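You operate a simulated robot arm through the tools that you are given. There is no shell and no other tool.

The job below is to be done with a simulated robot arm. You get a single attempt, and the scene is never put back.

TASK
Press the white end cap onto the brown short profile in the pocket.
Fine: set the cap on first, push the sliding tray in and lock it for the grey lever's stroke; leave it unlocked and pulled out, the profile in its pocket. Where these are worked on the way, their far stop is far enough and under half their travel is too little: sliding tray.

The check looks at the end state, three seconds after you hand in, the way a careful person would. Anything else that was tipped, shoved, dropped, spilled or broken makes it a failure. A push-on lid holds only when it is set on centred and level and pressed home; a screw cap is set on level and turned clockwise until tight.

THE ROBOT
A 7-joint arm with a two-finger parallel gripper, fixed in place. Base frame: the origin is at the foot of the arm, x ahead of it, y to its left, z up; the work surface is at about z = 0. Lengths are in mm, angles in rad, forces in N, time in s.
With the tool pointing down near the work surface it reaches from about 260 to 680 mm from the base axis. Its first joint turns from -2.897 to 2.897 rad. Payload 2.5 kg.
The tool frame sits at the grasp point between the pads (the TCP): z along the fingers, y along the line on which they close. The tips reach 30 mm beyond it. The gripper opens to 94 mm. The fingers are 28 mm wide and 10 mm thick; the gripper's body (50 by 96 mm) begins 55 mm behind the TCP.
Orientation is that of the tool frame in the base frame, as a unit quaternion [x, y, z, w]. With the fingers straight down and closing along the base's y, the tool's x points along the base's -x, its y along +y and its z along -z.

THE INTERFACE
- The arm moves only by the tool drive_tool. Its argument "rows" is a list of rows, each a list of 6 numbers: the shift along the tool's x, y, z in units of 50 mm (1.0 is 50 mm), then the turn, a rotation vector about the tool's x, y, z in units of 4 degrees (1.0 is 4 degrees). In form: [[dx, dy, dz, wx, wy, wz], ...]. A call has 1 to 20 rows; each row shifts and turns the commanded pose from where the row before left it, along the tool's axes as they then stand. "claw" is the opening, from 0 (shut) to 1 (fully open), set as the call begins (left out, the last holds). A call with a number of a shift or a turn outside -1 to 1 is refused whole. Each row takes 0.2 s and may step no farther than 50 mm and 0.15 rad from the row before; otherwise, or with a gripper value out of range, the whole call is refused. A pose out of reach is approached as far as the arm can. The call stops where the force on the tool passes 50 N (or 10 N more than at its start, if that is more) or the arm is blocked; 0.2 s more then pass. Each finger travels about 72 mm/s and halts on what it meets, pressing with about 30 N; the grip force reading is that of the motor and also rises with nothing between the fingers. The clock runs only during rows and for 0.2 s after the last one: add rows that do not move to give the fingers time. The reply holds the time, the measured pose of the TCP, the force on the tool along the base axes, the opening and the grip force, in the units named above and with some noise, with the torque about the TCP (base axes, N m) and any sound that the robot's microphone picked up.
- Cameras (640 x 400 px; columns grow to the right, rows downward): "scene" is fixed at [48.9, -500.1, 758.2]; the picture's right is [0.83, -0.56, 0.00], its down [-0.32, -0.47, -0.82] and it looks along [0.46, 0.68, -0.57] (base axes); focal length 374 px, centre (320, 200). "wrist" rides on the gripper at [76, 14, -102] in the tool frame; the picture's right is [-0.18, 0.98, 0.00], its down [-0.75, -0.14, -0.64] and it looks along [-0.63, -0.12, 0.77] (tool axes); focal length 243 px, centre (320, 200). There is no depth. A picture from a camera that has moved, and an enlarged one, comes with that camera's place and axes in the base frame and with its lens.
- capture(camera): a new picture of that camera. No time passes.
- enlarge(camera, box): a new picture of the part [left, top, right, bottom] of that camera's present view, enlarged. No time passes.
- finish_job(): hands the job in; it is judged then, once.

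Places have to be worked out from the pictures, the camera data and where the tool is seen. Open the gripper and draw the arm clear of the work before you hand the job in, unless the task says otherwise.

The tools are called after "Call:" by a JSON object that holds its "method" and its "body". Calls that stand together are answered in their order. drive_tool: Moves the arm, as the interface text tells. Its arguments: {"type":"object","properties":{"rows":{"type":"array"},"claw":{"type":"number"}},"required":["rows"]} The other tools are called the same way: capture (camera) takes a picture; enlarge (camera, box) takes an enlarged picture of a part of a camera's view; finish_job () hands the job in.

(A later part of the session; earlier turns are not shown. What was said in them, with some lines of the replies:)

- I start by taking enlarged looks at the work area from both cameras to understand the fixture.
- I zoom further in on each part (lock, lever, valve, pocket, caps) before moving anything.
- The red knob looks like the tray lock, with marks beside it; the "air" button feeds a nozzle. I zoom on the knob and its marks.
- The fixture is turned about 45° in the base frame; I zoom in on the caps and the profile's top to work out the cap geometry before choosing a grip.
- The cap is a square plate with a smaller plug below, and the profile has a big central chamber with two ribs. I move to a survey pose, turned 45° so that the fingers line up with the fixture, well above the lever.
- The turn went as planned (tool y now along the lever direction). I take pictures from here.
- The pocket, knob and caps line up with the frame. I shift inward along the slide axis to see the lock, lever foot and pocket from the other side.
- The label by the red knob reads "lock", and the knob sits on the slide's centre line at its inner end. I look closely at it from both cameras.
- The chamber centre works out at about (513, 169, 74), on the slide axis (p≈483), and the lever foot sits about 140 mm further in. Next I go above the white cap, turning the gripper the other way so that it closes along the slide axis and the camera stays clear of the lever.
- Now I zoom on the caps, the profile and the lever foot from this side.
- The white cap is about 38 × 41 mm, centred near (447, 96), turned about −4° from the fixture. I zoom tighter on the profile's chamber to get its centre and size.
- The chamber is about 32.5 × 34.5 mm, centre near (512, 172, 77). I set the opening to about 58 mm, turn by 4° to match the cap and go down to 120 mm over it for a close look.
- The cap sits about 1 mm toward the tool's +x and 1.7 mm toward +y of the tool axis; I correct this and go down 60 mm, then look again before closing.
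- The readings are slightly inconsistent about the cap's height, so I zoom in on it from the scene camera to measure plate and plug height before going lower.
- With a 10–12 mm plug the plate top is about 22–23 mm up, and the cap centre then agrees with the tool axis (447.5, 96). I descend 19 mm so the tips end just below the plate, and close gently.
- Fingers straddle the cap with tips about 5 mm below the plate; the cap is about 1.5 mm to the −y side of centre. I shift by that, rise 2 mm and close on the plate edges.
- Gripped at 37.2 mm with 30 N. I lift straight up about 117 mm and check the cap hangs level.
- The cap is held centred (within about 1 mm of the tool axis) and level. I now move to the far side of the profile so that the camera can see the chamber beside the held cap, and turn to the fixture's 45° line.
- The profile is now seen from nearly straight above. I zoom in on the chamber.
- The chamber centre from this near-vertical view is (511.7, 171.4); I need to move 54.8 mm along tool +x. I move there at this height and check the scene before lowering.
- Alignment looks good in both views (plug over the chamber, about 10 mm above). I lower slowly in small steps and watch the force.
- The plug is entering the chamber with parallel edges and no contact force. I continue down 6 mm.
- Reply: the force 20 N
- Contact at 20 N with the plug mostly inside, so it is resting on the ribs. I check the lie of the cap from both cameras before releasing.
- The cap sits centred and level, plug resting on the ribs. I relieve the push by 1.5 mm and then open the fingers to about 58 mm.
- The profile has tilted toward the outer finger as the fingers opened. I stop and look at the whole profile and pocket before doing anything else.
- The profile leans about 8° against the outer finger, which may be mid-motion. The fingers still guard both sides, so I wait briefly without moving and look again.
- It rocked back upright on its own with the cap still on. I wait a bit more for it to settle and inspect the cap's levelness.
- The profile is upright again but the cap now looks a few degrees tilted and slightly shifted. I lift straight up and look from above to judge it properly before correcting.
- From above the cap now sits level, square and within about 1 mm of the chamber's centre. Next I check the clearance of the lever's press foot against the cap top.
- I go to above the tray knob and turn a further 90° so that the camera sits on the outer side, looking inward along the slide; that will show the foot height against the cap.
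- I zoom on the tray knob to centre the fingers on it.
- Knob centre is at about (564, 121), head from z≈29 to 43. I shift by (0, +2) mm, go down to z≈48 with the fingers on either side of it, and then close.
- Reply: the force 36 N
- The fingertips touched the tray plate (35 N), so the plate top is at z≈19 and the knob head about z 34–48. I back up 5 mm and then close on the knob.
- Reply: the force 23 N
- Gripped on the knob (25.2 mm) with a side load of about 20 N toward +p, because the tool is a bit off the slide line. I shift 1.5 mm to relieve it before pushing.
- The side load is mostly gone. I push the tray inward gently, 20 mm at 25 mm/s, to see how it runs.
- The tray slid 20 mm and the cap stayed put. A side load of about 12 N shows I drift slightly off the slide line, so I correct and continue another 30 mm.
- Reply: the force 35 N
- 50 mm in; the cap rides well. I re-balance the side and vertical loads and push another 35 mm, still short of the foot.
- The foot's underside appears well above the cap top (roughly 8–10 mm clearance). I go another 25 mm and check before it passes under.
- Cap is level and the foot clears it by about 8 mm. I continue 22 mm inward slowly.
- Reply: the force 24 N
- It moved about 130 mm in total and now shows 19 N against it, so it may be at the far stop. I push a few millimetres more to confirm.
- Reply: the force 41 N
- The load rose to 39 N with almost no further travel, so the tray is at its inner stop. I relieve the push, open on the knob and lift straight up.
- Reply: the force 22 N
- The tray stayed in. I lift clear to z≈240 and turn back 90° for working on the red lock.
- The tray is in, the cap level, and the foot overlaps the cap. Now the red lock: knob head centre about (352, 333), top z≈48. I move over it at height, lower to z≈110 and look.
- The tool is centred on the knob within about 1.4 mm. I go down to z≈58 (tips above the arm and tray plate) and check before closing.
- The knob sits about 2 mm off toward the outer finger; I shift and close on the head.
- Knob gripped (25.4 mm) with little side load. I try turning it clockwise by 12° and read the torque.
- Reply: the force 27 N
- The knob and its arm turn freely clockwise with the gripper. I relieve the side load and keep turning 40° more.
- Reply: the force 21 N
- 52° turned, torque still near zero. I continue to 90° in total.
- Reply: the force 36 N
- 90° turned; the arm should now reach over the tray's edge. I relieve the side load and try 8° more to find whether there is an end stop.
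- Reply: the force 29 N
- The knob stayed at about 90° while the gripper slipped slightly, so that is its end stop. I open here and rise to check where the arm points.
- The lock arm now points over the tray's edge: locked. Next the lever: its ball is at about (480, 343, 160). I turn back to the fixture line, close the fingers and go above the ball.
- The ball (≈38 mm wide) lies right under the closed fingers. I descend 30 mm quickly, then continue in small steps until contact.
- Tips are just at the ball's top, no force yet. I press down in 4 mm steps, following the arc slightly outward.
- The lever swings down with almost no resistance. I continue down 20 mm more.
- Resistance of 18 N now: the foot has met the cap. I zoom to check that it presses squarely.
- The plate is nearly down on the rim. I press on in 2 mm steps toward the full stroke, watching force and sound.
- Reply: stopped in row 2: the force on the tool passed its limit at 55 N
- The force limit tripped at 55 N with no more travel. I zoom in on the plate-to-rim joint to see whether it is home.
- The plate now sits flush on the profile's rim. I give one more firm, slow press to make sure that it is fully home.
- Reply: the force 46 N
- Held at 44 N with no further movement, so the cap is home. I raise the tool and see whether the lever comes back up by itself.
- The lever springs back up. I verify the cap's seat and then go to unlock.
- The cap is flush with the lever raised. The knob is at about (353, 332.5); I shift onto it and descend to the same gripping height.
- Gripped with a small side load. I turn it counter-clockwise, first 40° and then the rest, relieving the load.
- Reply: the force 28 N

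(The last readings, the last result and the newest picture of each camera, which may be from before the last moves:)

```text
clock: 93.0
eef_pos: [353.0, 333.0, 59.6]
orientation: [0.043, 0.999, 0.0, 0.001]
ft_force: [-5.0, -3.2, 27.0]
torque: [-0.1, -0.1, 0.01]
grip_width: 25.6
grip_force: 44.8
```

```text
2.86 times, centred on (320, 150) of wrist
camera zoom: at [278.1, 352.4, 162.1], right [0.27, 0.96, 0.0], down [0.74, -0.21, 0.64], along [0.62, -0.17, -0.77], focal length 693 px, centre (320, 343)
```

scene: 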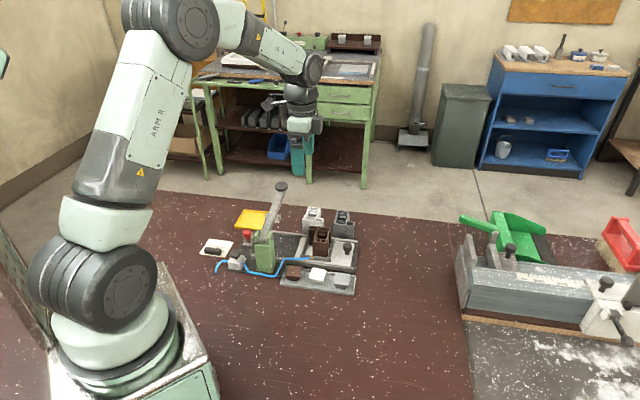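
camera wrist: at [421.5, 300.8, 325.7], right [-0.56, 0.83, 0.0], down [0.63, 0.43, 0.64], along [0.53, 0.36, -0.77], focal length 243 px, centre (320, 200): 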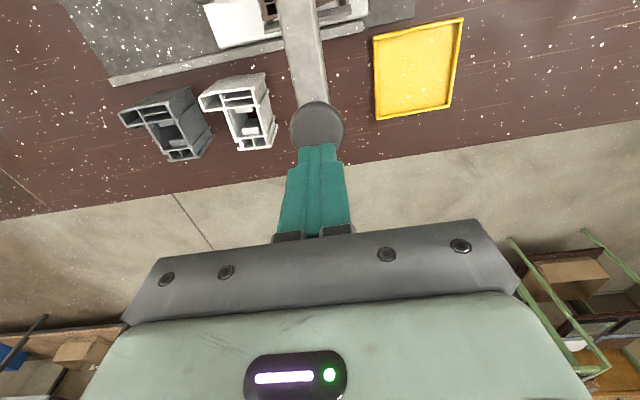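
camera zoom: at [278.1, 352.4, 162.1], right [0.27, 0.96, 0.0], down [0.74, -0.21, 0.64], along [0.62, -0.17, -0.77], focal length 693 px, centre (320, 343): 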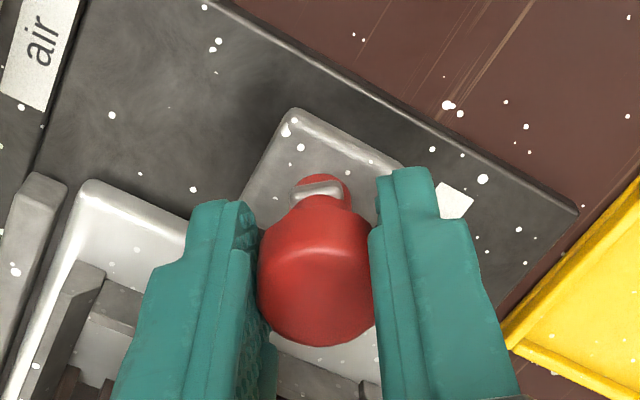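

It turns with the gripper. I continue 54° back to its start position, easing the vertical load.

Call:
{"method": "drive_tool", "body": {"rows": [[0, 0, -0.03, 0, 0, -1], [0, 0, 0, 0, 0, -1], [0, 0, 0, 0, 0, -1], [0, 0, 0, 0, 0, -1], [0, 0, 0, 0, 0, -1], [0, 0, 0, 0, 0, -1], [0, 0, 0, 0, 0, -1], [0, 0, 0, 0, 0, -1], [0, 0, 0, 0, 0, -1], [0, 0, 0, 0, 0, -1], [0, 0, 0, 0, 0, -1], [0, 0, 0, 0, 0, -1], [0, 0, 0, 0, 0, -1], [0, 0, 0, 0, 0, -0.5], [0, 0, 0, 0, 0, 0]]}}

Call:
{"method": "enlarge", "body": {"camera": "wrist", "box": [250, 80, 390, 220]}}

Call:
{"method": "enlarge", "body": {"camera": "scene", "box": [235, 215, 275, 250]}}

```text
clock: 96.2
eef_pos: [352.8, 331.7, 59.6]
orientation: [-0.414, 0.91, -0.001, 0.0]
ft_force: [6.4, -15.2, -8.9]
torque: [-0.54, 0.15, -0.25]
grip_width: 25.6
grip_force: 45.1
```

```text
2.86 times, centred on (320, 150) of wrist
camera zoom: at [292.2, 283.0, 162.8], right [-0.62, 0.78, 0.0], down [0.6, 0.48, 0.64], along [0.5, 0.4, -0.77], focal length 693 px, centre (320, 343)
```

zoom: 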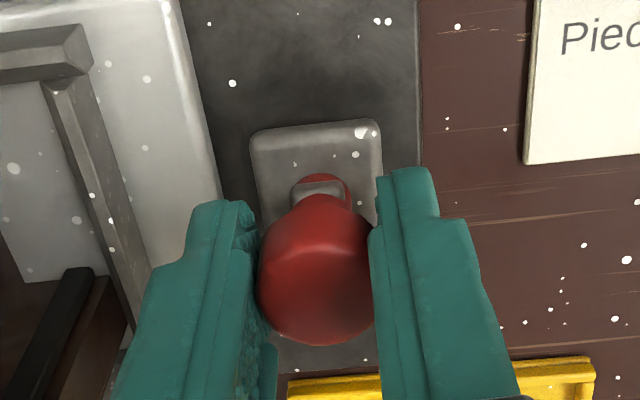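

```text
11.43 times, centred on (255, 232) of scene
camera zoom: at [48.9, -500.1, 758.2], right [0.83, -0.56, 0.0], down [-0.32, -0.47, -0.82], along [0.46, 0.68, -0.57], focal length 4274 px, centre (1063, -171)
```

zoom: 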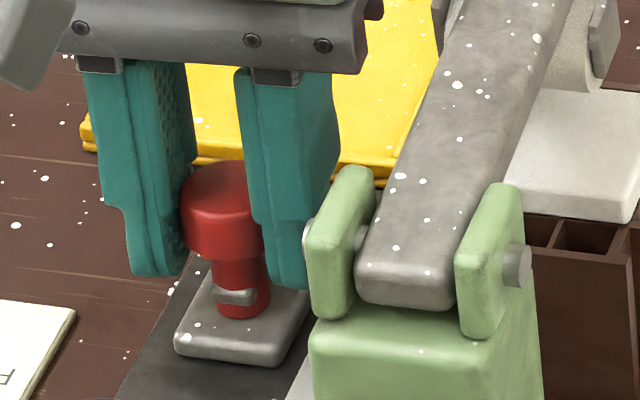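

The torque rose at the end (−0.25 N m), so the knob is back at its unlocked stop. I release and rise.

Call:
{"method": "drive_tool", "body": {"rows": [[0, 0, 0, 0, 0, 0], [0, 0, 0, 0, 0, 0]], "claw": 0.32}}

Call:
{"method": "drive_tool", "body": {"rows": [[0, 0, 0, 0, 0, 0], [0, 0, 0, 0, 0, 0], [0, 0, -0.4, 0, 0, 0], [0, 0, -0.8, 0, 0, 0], [0, 0, -0.8, 0, 0, 0], [0, 0, -0.8, 0, 0, 0], [0, 0, -0.8, 0, 0, 0], [0, 0, 0, 0, 0, 0]], "claw": 0.55}}

Call:
{"method": "enlarge", "body": {"camera": "wrist", "box": [240, 40, 400, 180]}}

Call:
{"method": "enlarge", "body": {"camera": "scene", "box": [225, 205, 305, 260]}}

```text
clock: 96.8
eef_pos: [351.2, 333.7, 59.7]
orientation: [-0.415, 0.91, 0.001, 0.001]
ft_force: [0.9, -0.8, 0.7]
torque: [0.02, -0.06, 0.02]
grip_width: 30.4
grip_force: 0.2
```

```text
clock: 98.6
eef_pos: [350.6, 330.8, 240.5]
orientation: [-0.415, 0.91, 0.0, 0.001]
ft_force: [0.4, 0.4, -0.6]
torque: [0.01, 0.01, 0.0]
grip_width: 51.7
grip_force: 0.1
```

```text
2.86 times, centred on (320, 110) of wrist
camera zoom: at [290.7, 282.8, 343.8], right [-0.62, 0.78, 0.0], down [0.6, 0.47, 0.64], along [0.5, 0.4, -0.77], focal length 693 px, centre (320, 457)
```

zoom: 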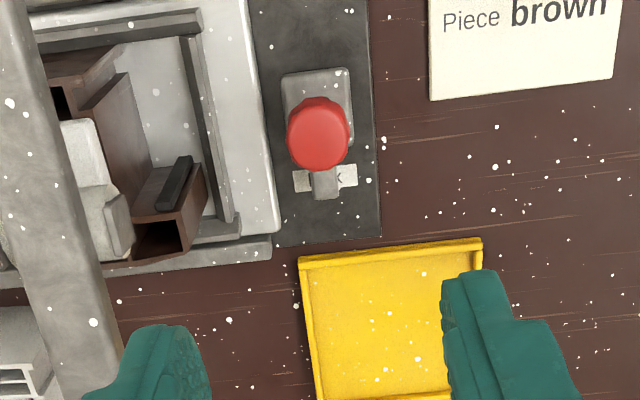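

```text
7.27 times, centred on (265, 232) of scene
camera zoom: at [48.9, -500.1, 758.2], right [0.83, -0.56, 0.0], down [-0.32, -0.47, -0.82], along [0.46, 0.68, -0.57], focal length 2720 px, centre (720, -36)
```

zoom: 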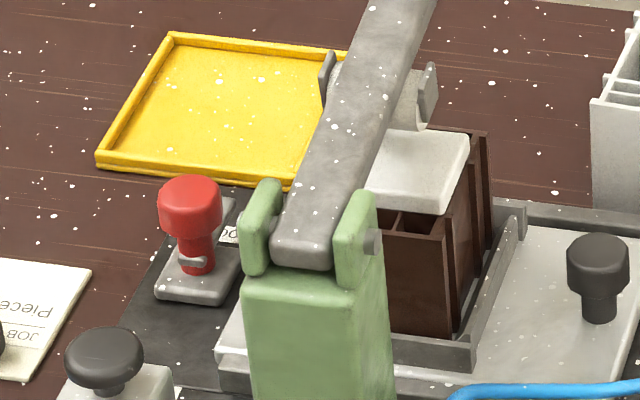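

The arm is back at its unlocked position. Now I return to the tray knob (about (471, 214)), turning to the −135° orientation used before.

Call:
{"method": "drive_tool", "body": {"rows": [[0.048, -0.837, 0, 0, 0, 0], [0.048, -0.837, 0, 0, 0, 0], [0.048, -0.837, 0, 0, 0, 0], [0.048, -0.837, 0, 0, 0, 0], [0, 0, 0, 0, 0, -1], [0, 0, 0, 0, 0, -1], [0, 0, 0, 0, 0, -1], [0, 0, 0, 0, 0, -1], [0, 0, 0, 0, 0, -1], [0, 0, 0, 0, 0, -1], [0, 0, 0, 0, 0, -1], [0, 0, 0, 0, 0, -1], [0, 0, 0, 0, 0, -1], [0, 0, 0, 0, 0, -1], [0, 0, 0, 0, 0, -1], [0, 0, 0, 0, 0, -1]]}}

Call:
{"method": "drive_tool", "body": {"rows": [[0, 0, 0, 0, 0, -1], [0, 0, 0, 0, 0, -1], [0, 0, 0, 0, 0, -1], [0, 0, 0, 0, 0, -1], [0, 0, 0, 0, 0, -1], [0, 0, 0, 0, 0, -1], [0, 0, 0, 0, 0, -1], [0, 0, 0, 0, 0, -1], [0, 0, 0, 0, 0, -1], [0, 0, 0, 0, 0, -0.4], [0, 0, 0, 0, 0, 0]]}}

Call:
{"method": "enlarge", "body": {"camera": "wrist", "box": [240, 50, 400, 190]}}

```text
clock: 102.0
eef_pos: [472.3, 215.3, 239.3]
orientation: [0.75, -0.662, 0.0, -0.001]
ft_force: [0.5, 0.2, 0.2]
torque: [0.04, -0.04, -0.01]
grip_width: 51.8
grip_force: 0.2
```

```text
clock: 104.4
eef_pos: [471.8, 215.1, 239.4]
orientation: [0.922, -0.386, 0.0, -0.001]
ft_force: [-0.1, 0.1, 0.1]
torque: [-0.03, -0.02, 0.0]
grip_width: 51.7
grip_force: 0.1
```

```text
2.86 times, centred on (320, 120) of wrist
camera zoom: at [515.7, 150.0, 342.1], right [-0.83, -0.56, 0.0], down [-0.43, 0.63, 0.64], along [-0.36, 0.53, -0.77], focal length 693 px, centre (320, 429)
```

zoom: 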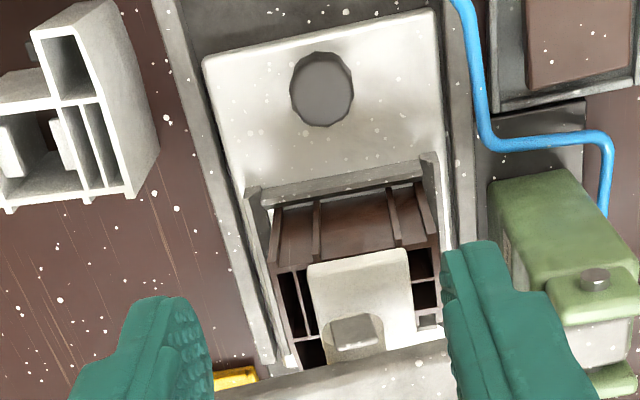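

The knob lies about 5 mm further out than the tool axis. I shift 4.5 mm and descend in two stages to the gripping height z≈53.

Call:
{"method": "drive_tool", "body": {"rows": [[0.09, 0.01, 0.4, 0, 0, 0], [0, 0, 0.8, 0, 0, 0], [0, 0, 0.8, 0, 0, 0], [0, 0, 0.8, 0, 0, 0], [0, 0, 0.5, 0, 0, 0], [0, 0, 0.4, 0, 0, 0], [0, 0, 0, 0, 0, 0]]}}

Call:
{"method": "enlarge", "body": {"camera": "wrist", "box": [240, 80, 400, 230]}}

Call:
{"method": "enlarge", "body": {"camera": "scene", "box": [255, 200, 335, 265]}}

```text
clock: 106.0
eef_pos: [476.3, 212.4, 55.0]
orientation: [0.922, -0.387, 0.0, -0.001]
ft_force: [-0.1, -0.4, 0.1]
torque: [-0.01, -0.01, 0.0]
grip_width: 51.7
grip_force: 0.0
```

```text
2.67 times, centred on (320, 155) of wrist
camera zoom: at [519.4, 147.4, 157.6], right [-0.83, -0.56, 0.0], down [-0.43, 0.64, 0.64], along [-0.36, 0.53, -0.77], focal length 647 px, centre (320, 320)
```

zoom: 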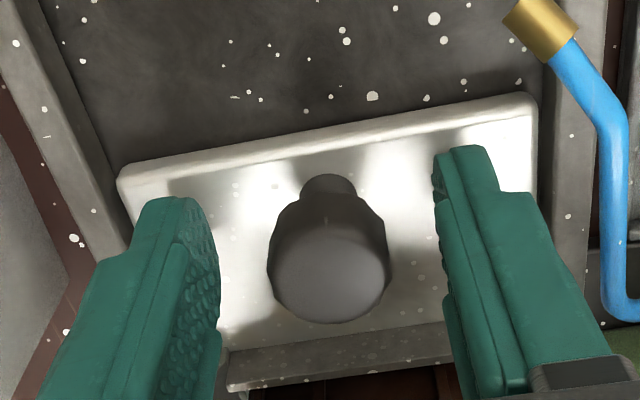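

```text
6.15 times, centred on (295, 232) of scene
camera zoom: at [48.9, -500.1, 758.2], right [0.83, -0.56, 0.0], down [-0.32, -0.47, -0.82], along [0.46, 0.68, -0.57], focal length 2301 px, centre (474, 0)
```

zoom: 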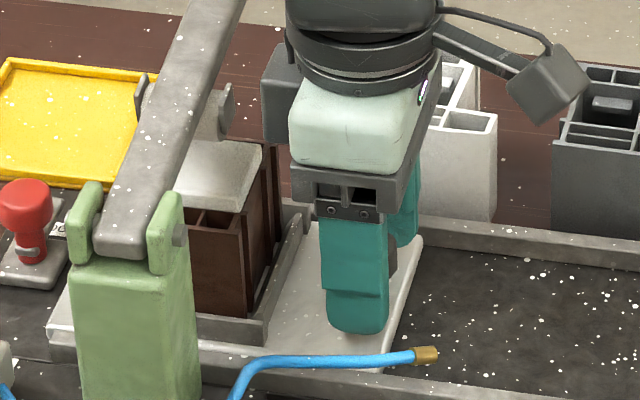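

Well centred between the fingers. I close on the knob.

Call:
{"method": "drive_tool", "body": {"rows": [[0, 0, 0, 0, 0, 0], [0, 0, 0, 0, 0, 0], [0, 0, 0, 0, 0, 0]], "claw": 0.2}}

Call:
{"method": "drive_tool", "body": {"rows": [[0.03, 0, 0, 0, 0, 0], [0.06, 0, 0, 0, 0, 0], [0.1, 0, 0, 0, 0, 0], [0.1, 0, 0, 0, 0, 0], [0.06, 0, 0, 0, 0, 0], [0.03, 0, 0, 0, 0, 0]]}}

Call:
{"method": "enlarge", "body": {"camera": "scene", "box": [255, 200, 335, 265]}}

```text
clock: 106.8
eef_pos: [475.6, 209.8, 54.0]
orientation: [0.922, -0.387, -0.001, 0.001]
ft_force: [-13.9, -12.1, 5.6]
torque: [-0.21, 0.23, 0.04]
grip_width: 25.1
grip_force: 44.7
```

```text
clock: 108.2
eef_pos: [487.6, 197.8, 54.5]
orientation: [0.922, -0.386, 0.0, 0.0]
ft_force: [-10.7, -9.2, -19.9]
torque: [-0.61, -0.31, -0.04]
grip_width: 25.1
grip_force: 45.4
```

```text
6.15 times, centred on (295, 232) of scene
camera zoom: at [48.9, -500.1, 758.2], right [0.83, -0.56, 0.0], down [-0.32, -0.47, -0.82], along [0.46, 0.68, -0.57], focal length 2301 px, centre (474, 0)
```

zoom: 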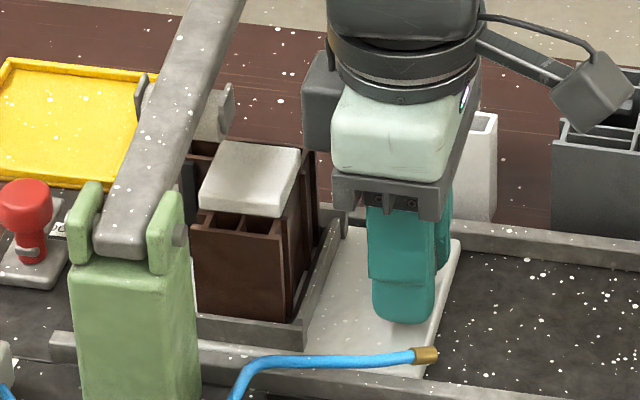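

The tray comes out freely with the cap flush on top. I correct the loads and pull on 40 mm.

Call:
{"method": "drive_tool", "body": {"rows": [[0.04, 0.014, 0.02, 0, 0, 0], [0.1, 0, 0, 0, 0, 0], [0.12, 0, 0, 0, 0, 0], [0.12, 0, 0, 0, 0, 0], [0.12, 0, 0, 0, 0, 0], [0.12, 0, 0, 0, 0, 0], [0.12, 0, 0, 0, 0, 0], [0.06, 0, 0, 0, 0, 0]]}}

Call:
{"method": "enlarge", "body": {"camera": "scene", "box": [255, 200, 365, 275]}}

```text
clock: 110.0
eef_pos: [517.9, 167.7, 54.4]
orientation: [0.923, -0.386, 0.001, -0.001]
ft_force: [-11.3, -9.4, -4.7]
torque: [-0.08, 0.29, -0.1]
grip_width: 25.1
grip_force: 45.4
```

```text
5.33 times, centred on (310, 238) of scene
camera zoom: at [48.9, -500.1, 758.2], right [0.83, -0.56, 0.0], down [-0.32, -0.47, -0.82], along [0.46, 0.68, -0.57], focal length 1995 px, centre (373, 0)
```

zoom: 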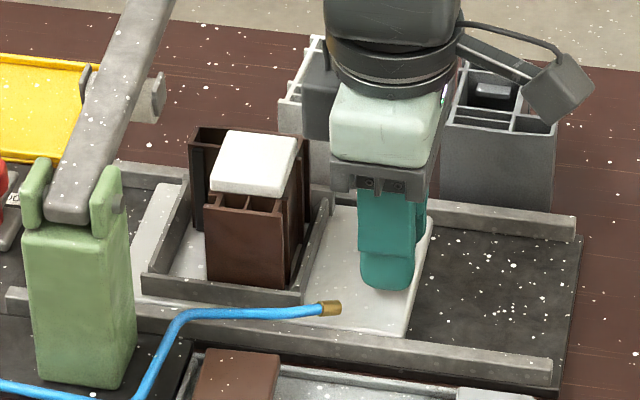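

Continuing: 45 mm more, with a small side correction.

Call:
{"method": "drive_tool", "body": {"rows": [[0.04, 0.012, 0, 0, 0, 0], [0.1, 0, 0, 0, 0, 0], [0.12, 0, 0, 0, 0, 0], [0.12, 0, 0, 0, 0, 0], [0.12, 0, 0, 0, 0, 0], [0.12, 0, 0, 0, 0, 0], [0.12, 0, 0, 0, 0, 0], [0.1, 0, 0, 0, 0, 0], [0.06, 0, 0, 0, 0, 0]]}}

Call:
{"method": "enlarge", "body": {"camera": "scene", "box": [265, 200, 375, 280]}}

```text
clock: 112.0
eef_pos: [547.2, 138.1, 54.6]
orientation: [0.922, -0.386, 0.002, -0.004]
ft_force: [6.4, 7.8, -7.1]
torque: [-0.25, -0.49, 0.03]
grip_width: 25.1
grip_force: 45.2
```

```text
5.00 times, centred on (320, 240) of scene
camera zoom: at [48.9, -500.1, 758.2], right [0.83, -0.56, 0.0], down [-0.32, -0.47, -0.82], along [0.46, 0.68, -0.57], focal length 1870 px, centre (320, 0)
```

zoom: 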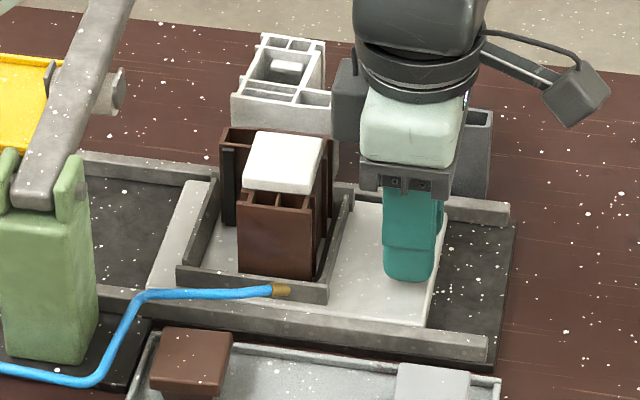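

About 25 mm to go to the starting place. I pull on slowly until the outer stop shows up in the force.

Call:
{"method": "drive_tool", "body": {"rows": [[0.04, -0.005, 0, 0, 0, 0], [0.08, 0, 0, 0, 0, 0], [0.1, 0, 0, 0, 0, 0], [0.1, 0, 0, 0, 0, 0], [0.08, 0, 0, 0, 0, 0], [0.06, 0, 0, 0, 0, 0], [0.04, 0, 0, 0, 0, 0], [0, 0, 0, 0, 0, 0]]}}

Call:
{"method": "enlarge", "body": {"camera": "scene", "box": [265, 200, 375, 280]}}

```text
clock: 113.8
eef_pos: [564.9, 120.2, 54.6]
orientation: [0.922, -0.386, 0.001, -0.003]
ft_force: [21.6, 20.1, -17.2]
torque: [0.83, 0.26, -0.03]
grip_width: 25.3
grip_force: 44.6
```

```text
5.00 times, centred on (320, 240) of scene
camera zoom: at [48.9, -500.1, 758.2], right [0.83, -0.56, 0.0], down [-0.32, -0.47, -0.82], along [0.46, 0.68, -0.57], focal length 1870 px, centre (320, 0)
```

zoom: 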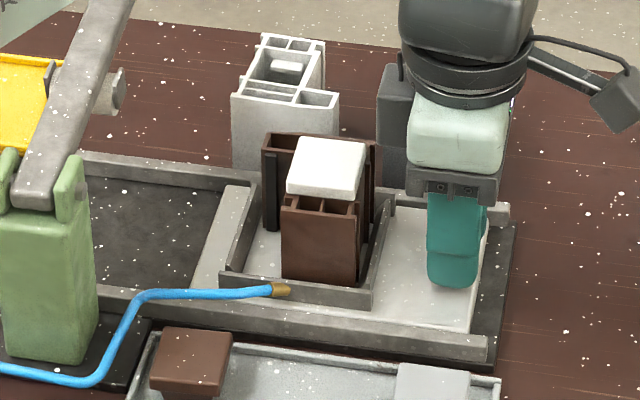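

The tray is about 4–5 mm short of where it started (judged by the fixed nozzle against the pocket wall), and there is no stop force along the slide yet. I correct the side load and pull 6 mm more.

Call:
{"method": "drive_tool", "body": {"rows": [[0.03, -0.03, 0.015, 0, 0, 0], [0.03, 0, 0, 0, 0, 0], [0.03, 0, 0, 0, 0, 0], [0.03, 0, 0, 0, 0, 0], [0, 0, 0, 0, 0, 0]]}}

Call:
{"method": "enlarge", "body": {"camera": "scene", "box": [265, 200, 365, 295]}}

```text
clock: 115.0
eef_pos: [569.0, 117.2, 53.3]
orientation: [0.923, -0.386, -0.001, -0.002]
ft_force: [-20.3, 16.4, 10.8]
torque: [0.35, 0.45, -0.05]
grip_width: 25.1
grip_force: 45.2
```

```text
4.21 times, centred on (315, 248) of scene
camera zoom: at [48.9, -500.1, 758.2], right [0.83, -0.56, 0.0], down [-0.32, -0.47, -0.82], along [0.46, 0.68, -0.57], focal length 1575 px, centre (341, 0)
```

zoom: 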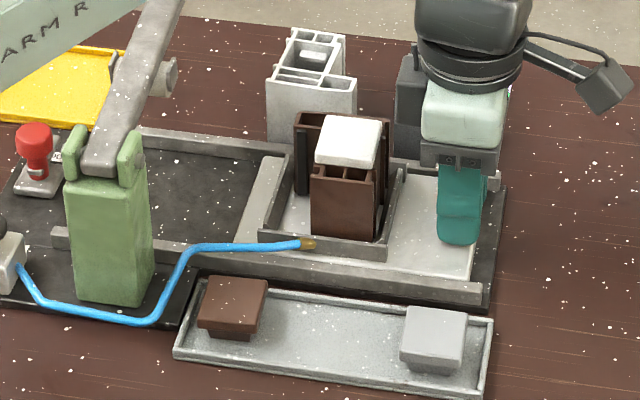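

The slide now resists outward (26 N along the slide), and the tray matches the starting picture: it is fully out. I relieve, open gently and lift away.

Call:
{"method": "drive_tool", "body": {"rows": [[-0.04, 0, 0, 0, 0, 0], [0, 0, 0, 0, 0, 0]]}}

Call:
{"method": "drive_tool", "body": {"rows": [[0, 0, 0, 0, 0, 0], [0, 0, 0, 0, 0, 0]], "claw": 0.32}}

Call:
{"method": "drive_tool", "body": {"rows": [[0, 0, 0, 0, 0, 0], [0, 0, 0, 0, 0, 0], [0, 0, -0.3, 0, 0, 0], [0, 0, -0.7, 0, 0, 0], [0, 0, -0.8, 0, 0, 0], [0, 0, -0.8, 0, 0, 0], [0, 0, -0.8, 0, 0, 0], [0, 0, -0.6, 0, 0, 0], [0, 0, 0, 0, 0, 0]], "claw": 0.6}}

Call:
{"method": "enlarge", "body": {"camera": "scene", "box": [195, 170, 375, 300]}}

Call:
{"method": "enlarge", "body": {"camera": "scene", "box": [303, 220, 338, 262]}}

Call:
{"method": "enlarge", "body": {"camera": "wrist", "box": [240, 60, 400, 220]}}

```text
clock: 115.6
eef_pos: [568.1, 118.0, 51.6]
orientation: [0.922, -0.387, 0.001, -0.001]
ft_force: [-10.0, 14.0, 0.0]
torque: [0.94, 0.91, -0.11]
grip_width: 25.2
grip_force: 45.5
```

```text
clock: 116.2
eef_pos: [569.1, 116.5, 53.8]
orientation: [0.922, -0.387, 0.001, -0.001]
ft_force: [0.1, 0.3, 0.9]
torque: [-0.03, 0.0, 0.01]
grip_width: 30.1
grip_force: 0.0
```

```text
clock: 118.2
eef_pos: [566.4, 118.5, 255.9]
orientation: [0.922, -0.387, 0.001, 0.0]
ft_force: [-0.7, -0.8, 0.6]
torque: [-0.04, 0.0, 0.02]
grip_width: 56.5
grip_force: 0.0
```

```text
3.08 times, centred on (285, 235) of scene
camera zoom: at [48.9, -500.1, 758.2], right [0.83, -0.56, 0.0], down [-0.32, -0.47, -0.82], along [0.46, 0.68, -0.57], focal length 1151 px, centre (428, 92)
```

zoom: 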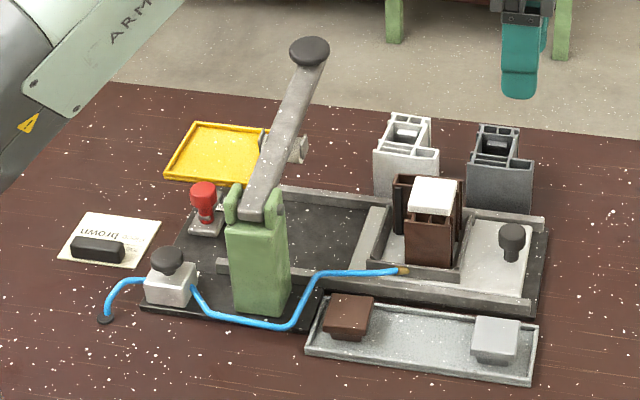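

```text
9.52 times, centred on (320, 241) of scene
camera zoom: at [48.9, -500.1, 758.2], right [0.83, -0.56, 0.0], down [-0.32, -0.47, -0.82], along [0.46, 0.68, -0.57], focal length 3562 px, centre (315, -190)
```

zoom: 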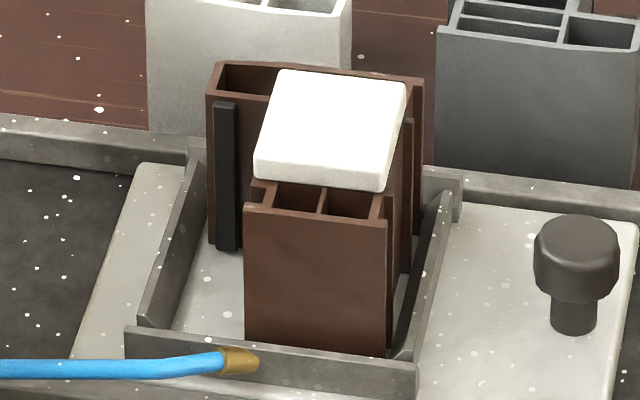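

```text
2.50 times, centred on (320, 140) of wrist
camera zoom: at [610.2, 53.6, 358.5], right [-0.83, -0.56, 0.0], down [-0.43, 0.63, 0.64], along [-0.36, 0.53, -0.77], focal length 606 px, centre (320, 350)
```

zoom: 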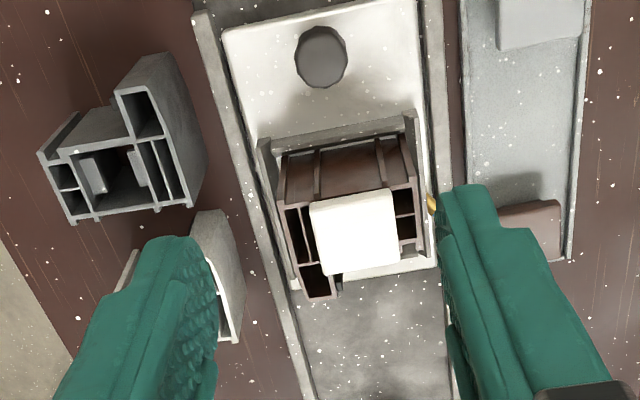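

Everything is back in place. I check the cap's seat closely from both cameras before drawing the arm away.

Call:
{"method": "enlarge", "body": {"camera": "scene", "box": [308, 224, 334, 246]}}

Call:
{"method": "enlarge", "body": {"camera": "wrist", "box": [295, 110, 365, 185]}}

Call:
{"method": "enlarge", "body": {"camera": "scene", "box": [235, 215, 275, 250]}}

```text
16.00 times, centred on (321, 235) of scene
camera zoom: at [48.9, -500.1, 758.2], right [0.83, -0.56, 0.0], down [-0.32, -0.47, -0.82], along [0.46, 0.68, -0.57], focal length 5984 px, centre (304, -360)
```

zoom: 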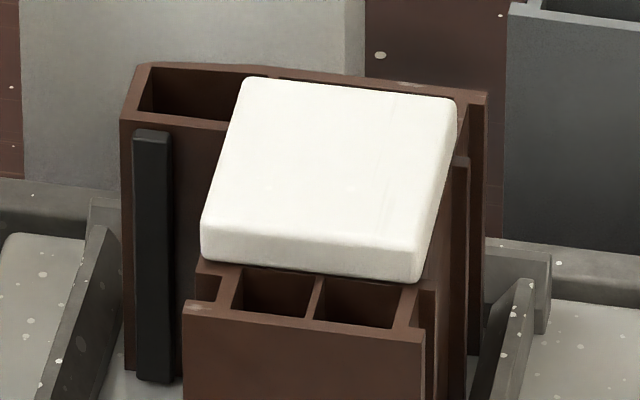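

```text
5.33 times, centred on (330, 148) of wrist
camera zoom: at [610.2, 53.6, 358.5], right [-0.83, -0.56, 0.0], down [-0.43, 0.63, 0.64], along [-0.36, 0.53, -0.77], focal length 1294 px, centre (267, 480)
```

zoom: 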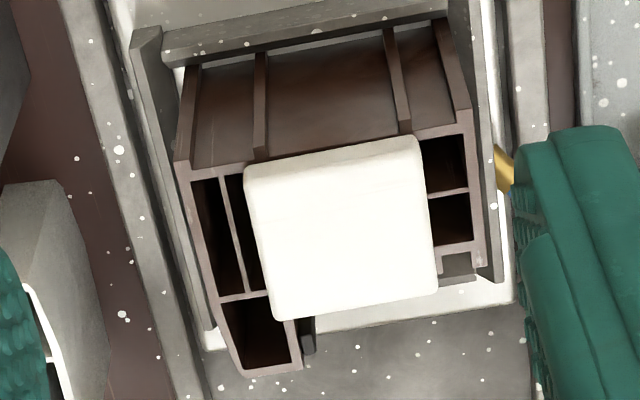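

```text
11.43 times, centred on (255, 232) of scene
camera zoom: at [48.9, -500.1, 758.2], right [0.83, -0.56, 0.0], down [-0.32, -0.47, -0.82], along [0.46, 0.68, -0.57], focal length 4274 px, centre (1063, -171)
```

zoom: 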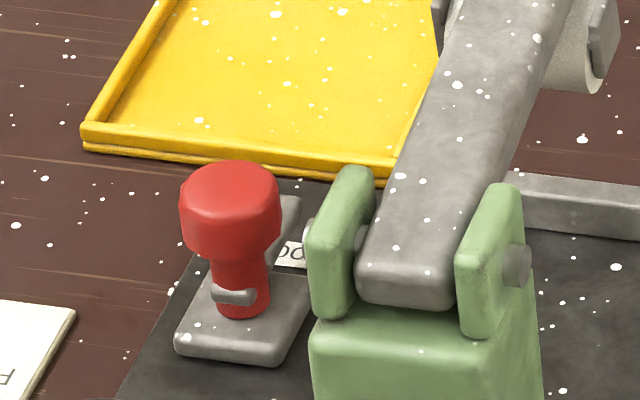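

The cap is flush, level and centred, the lock is open, the lever up and the tray out with the profile in its pocket. I draw the arm up and away with the gripper open.

Call:
{"method": "drive_tool", "body": {"rows": [[0, 0, -0.6, 0, 0, 0], [0, 0, -0.7, 0, 0, 0], [0, 0, -0.7, 0, 0, 0], [0.18, 0.8, -0.1, 0, 0, 0], [0.18, 0.8, 0, 0, 0, 0], [0.18, 0.8, 0, 0, 0, 0], [0.18, 0.8, 0, 0, 0, 0], [0, 0, 0, 0, 0, 0], [0, 0, 0, 0, 0, 0]], "claw": 1.0}}

Call:
{"method": "capture", "body": {"camera": "scene"}}

Call:
{"method": "enlarge", "body": {"camera": "scene", "box": [195, 170, 375, 300]}}

```text
clock: 120.2
eef_pos: [478.8, -19.7, 360.4]
orientation: [0.922, -0.386, 0.0, -0.001]
ft_force: [-0.4, -0.6, 0.7]
torque: [-0.02, -0.01, -0.03]
grip_width: 93.9
grip_force: 0.1
```

```text
taken
```

scene: 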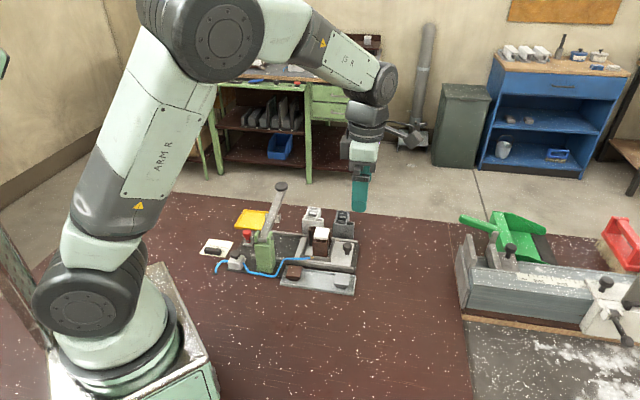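

```text
3.08 times, centred on (285, 235) of scene
camera zoom: at [48.9, -500.1, 758.2], right [0.83, -0.56, 0.0], down [-0.32, -0.47, -0.82], along [0.46, 0.68, -0.57], focal length 1151 px, centre (428, 92)
```

zoom: 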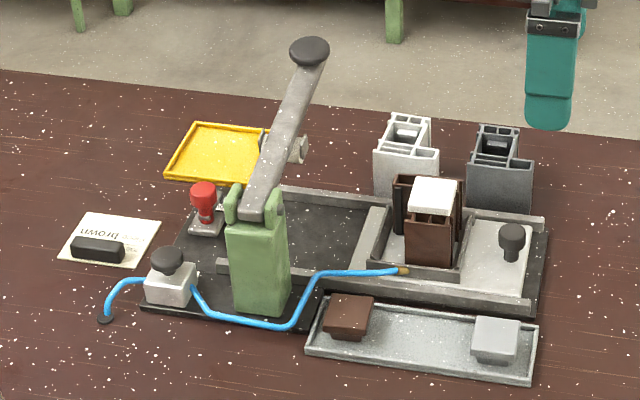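

The arm is clear with the gripper open, nothing else is disturbed, and the capped brown profile stands in the pulled-out, unlocked tray. I hand the job in.

Call:
{"method": "finish_job", "body": {}}

```text
The job is handed in.
```

The white cap is pressed home on the brown profile and looks flush, level and centred in the final pictures. I don't have the check's result; the job is only handed in.

- **Set on:** I placed the cap by hand before moving the tray. When I opened the fingers, the profile leaned over about 8° and rocked back upright by itself. The cap stayed on and looked level and centred afterwards.
- **Pressed:** The tray went in about 130 mm to its inner stop and I turned the red knob a quarter turn to lock it. I then pushed the lever down until it stopped, peaking at 55 N and holding about 44 N. The foot pressed about 12 mm off the cap's centre, but the cap still went down evenly.
- **Left as asked:** The lever sprang back up, the lock is open, the tray is pulled fully out, and the profile is in its pocket. The other caps and profiles, the air button and the job card look untouched.

The gripper is open and the arm is clear of the work.
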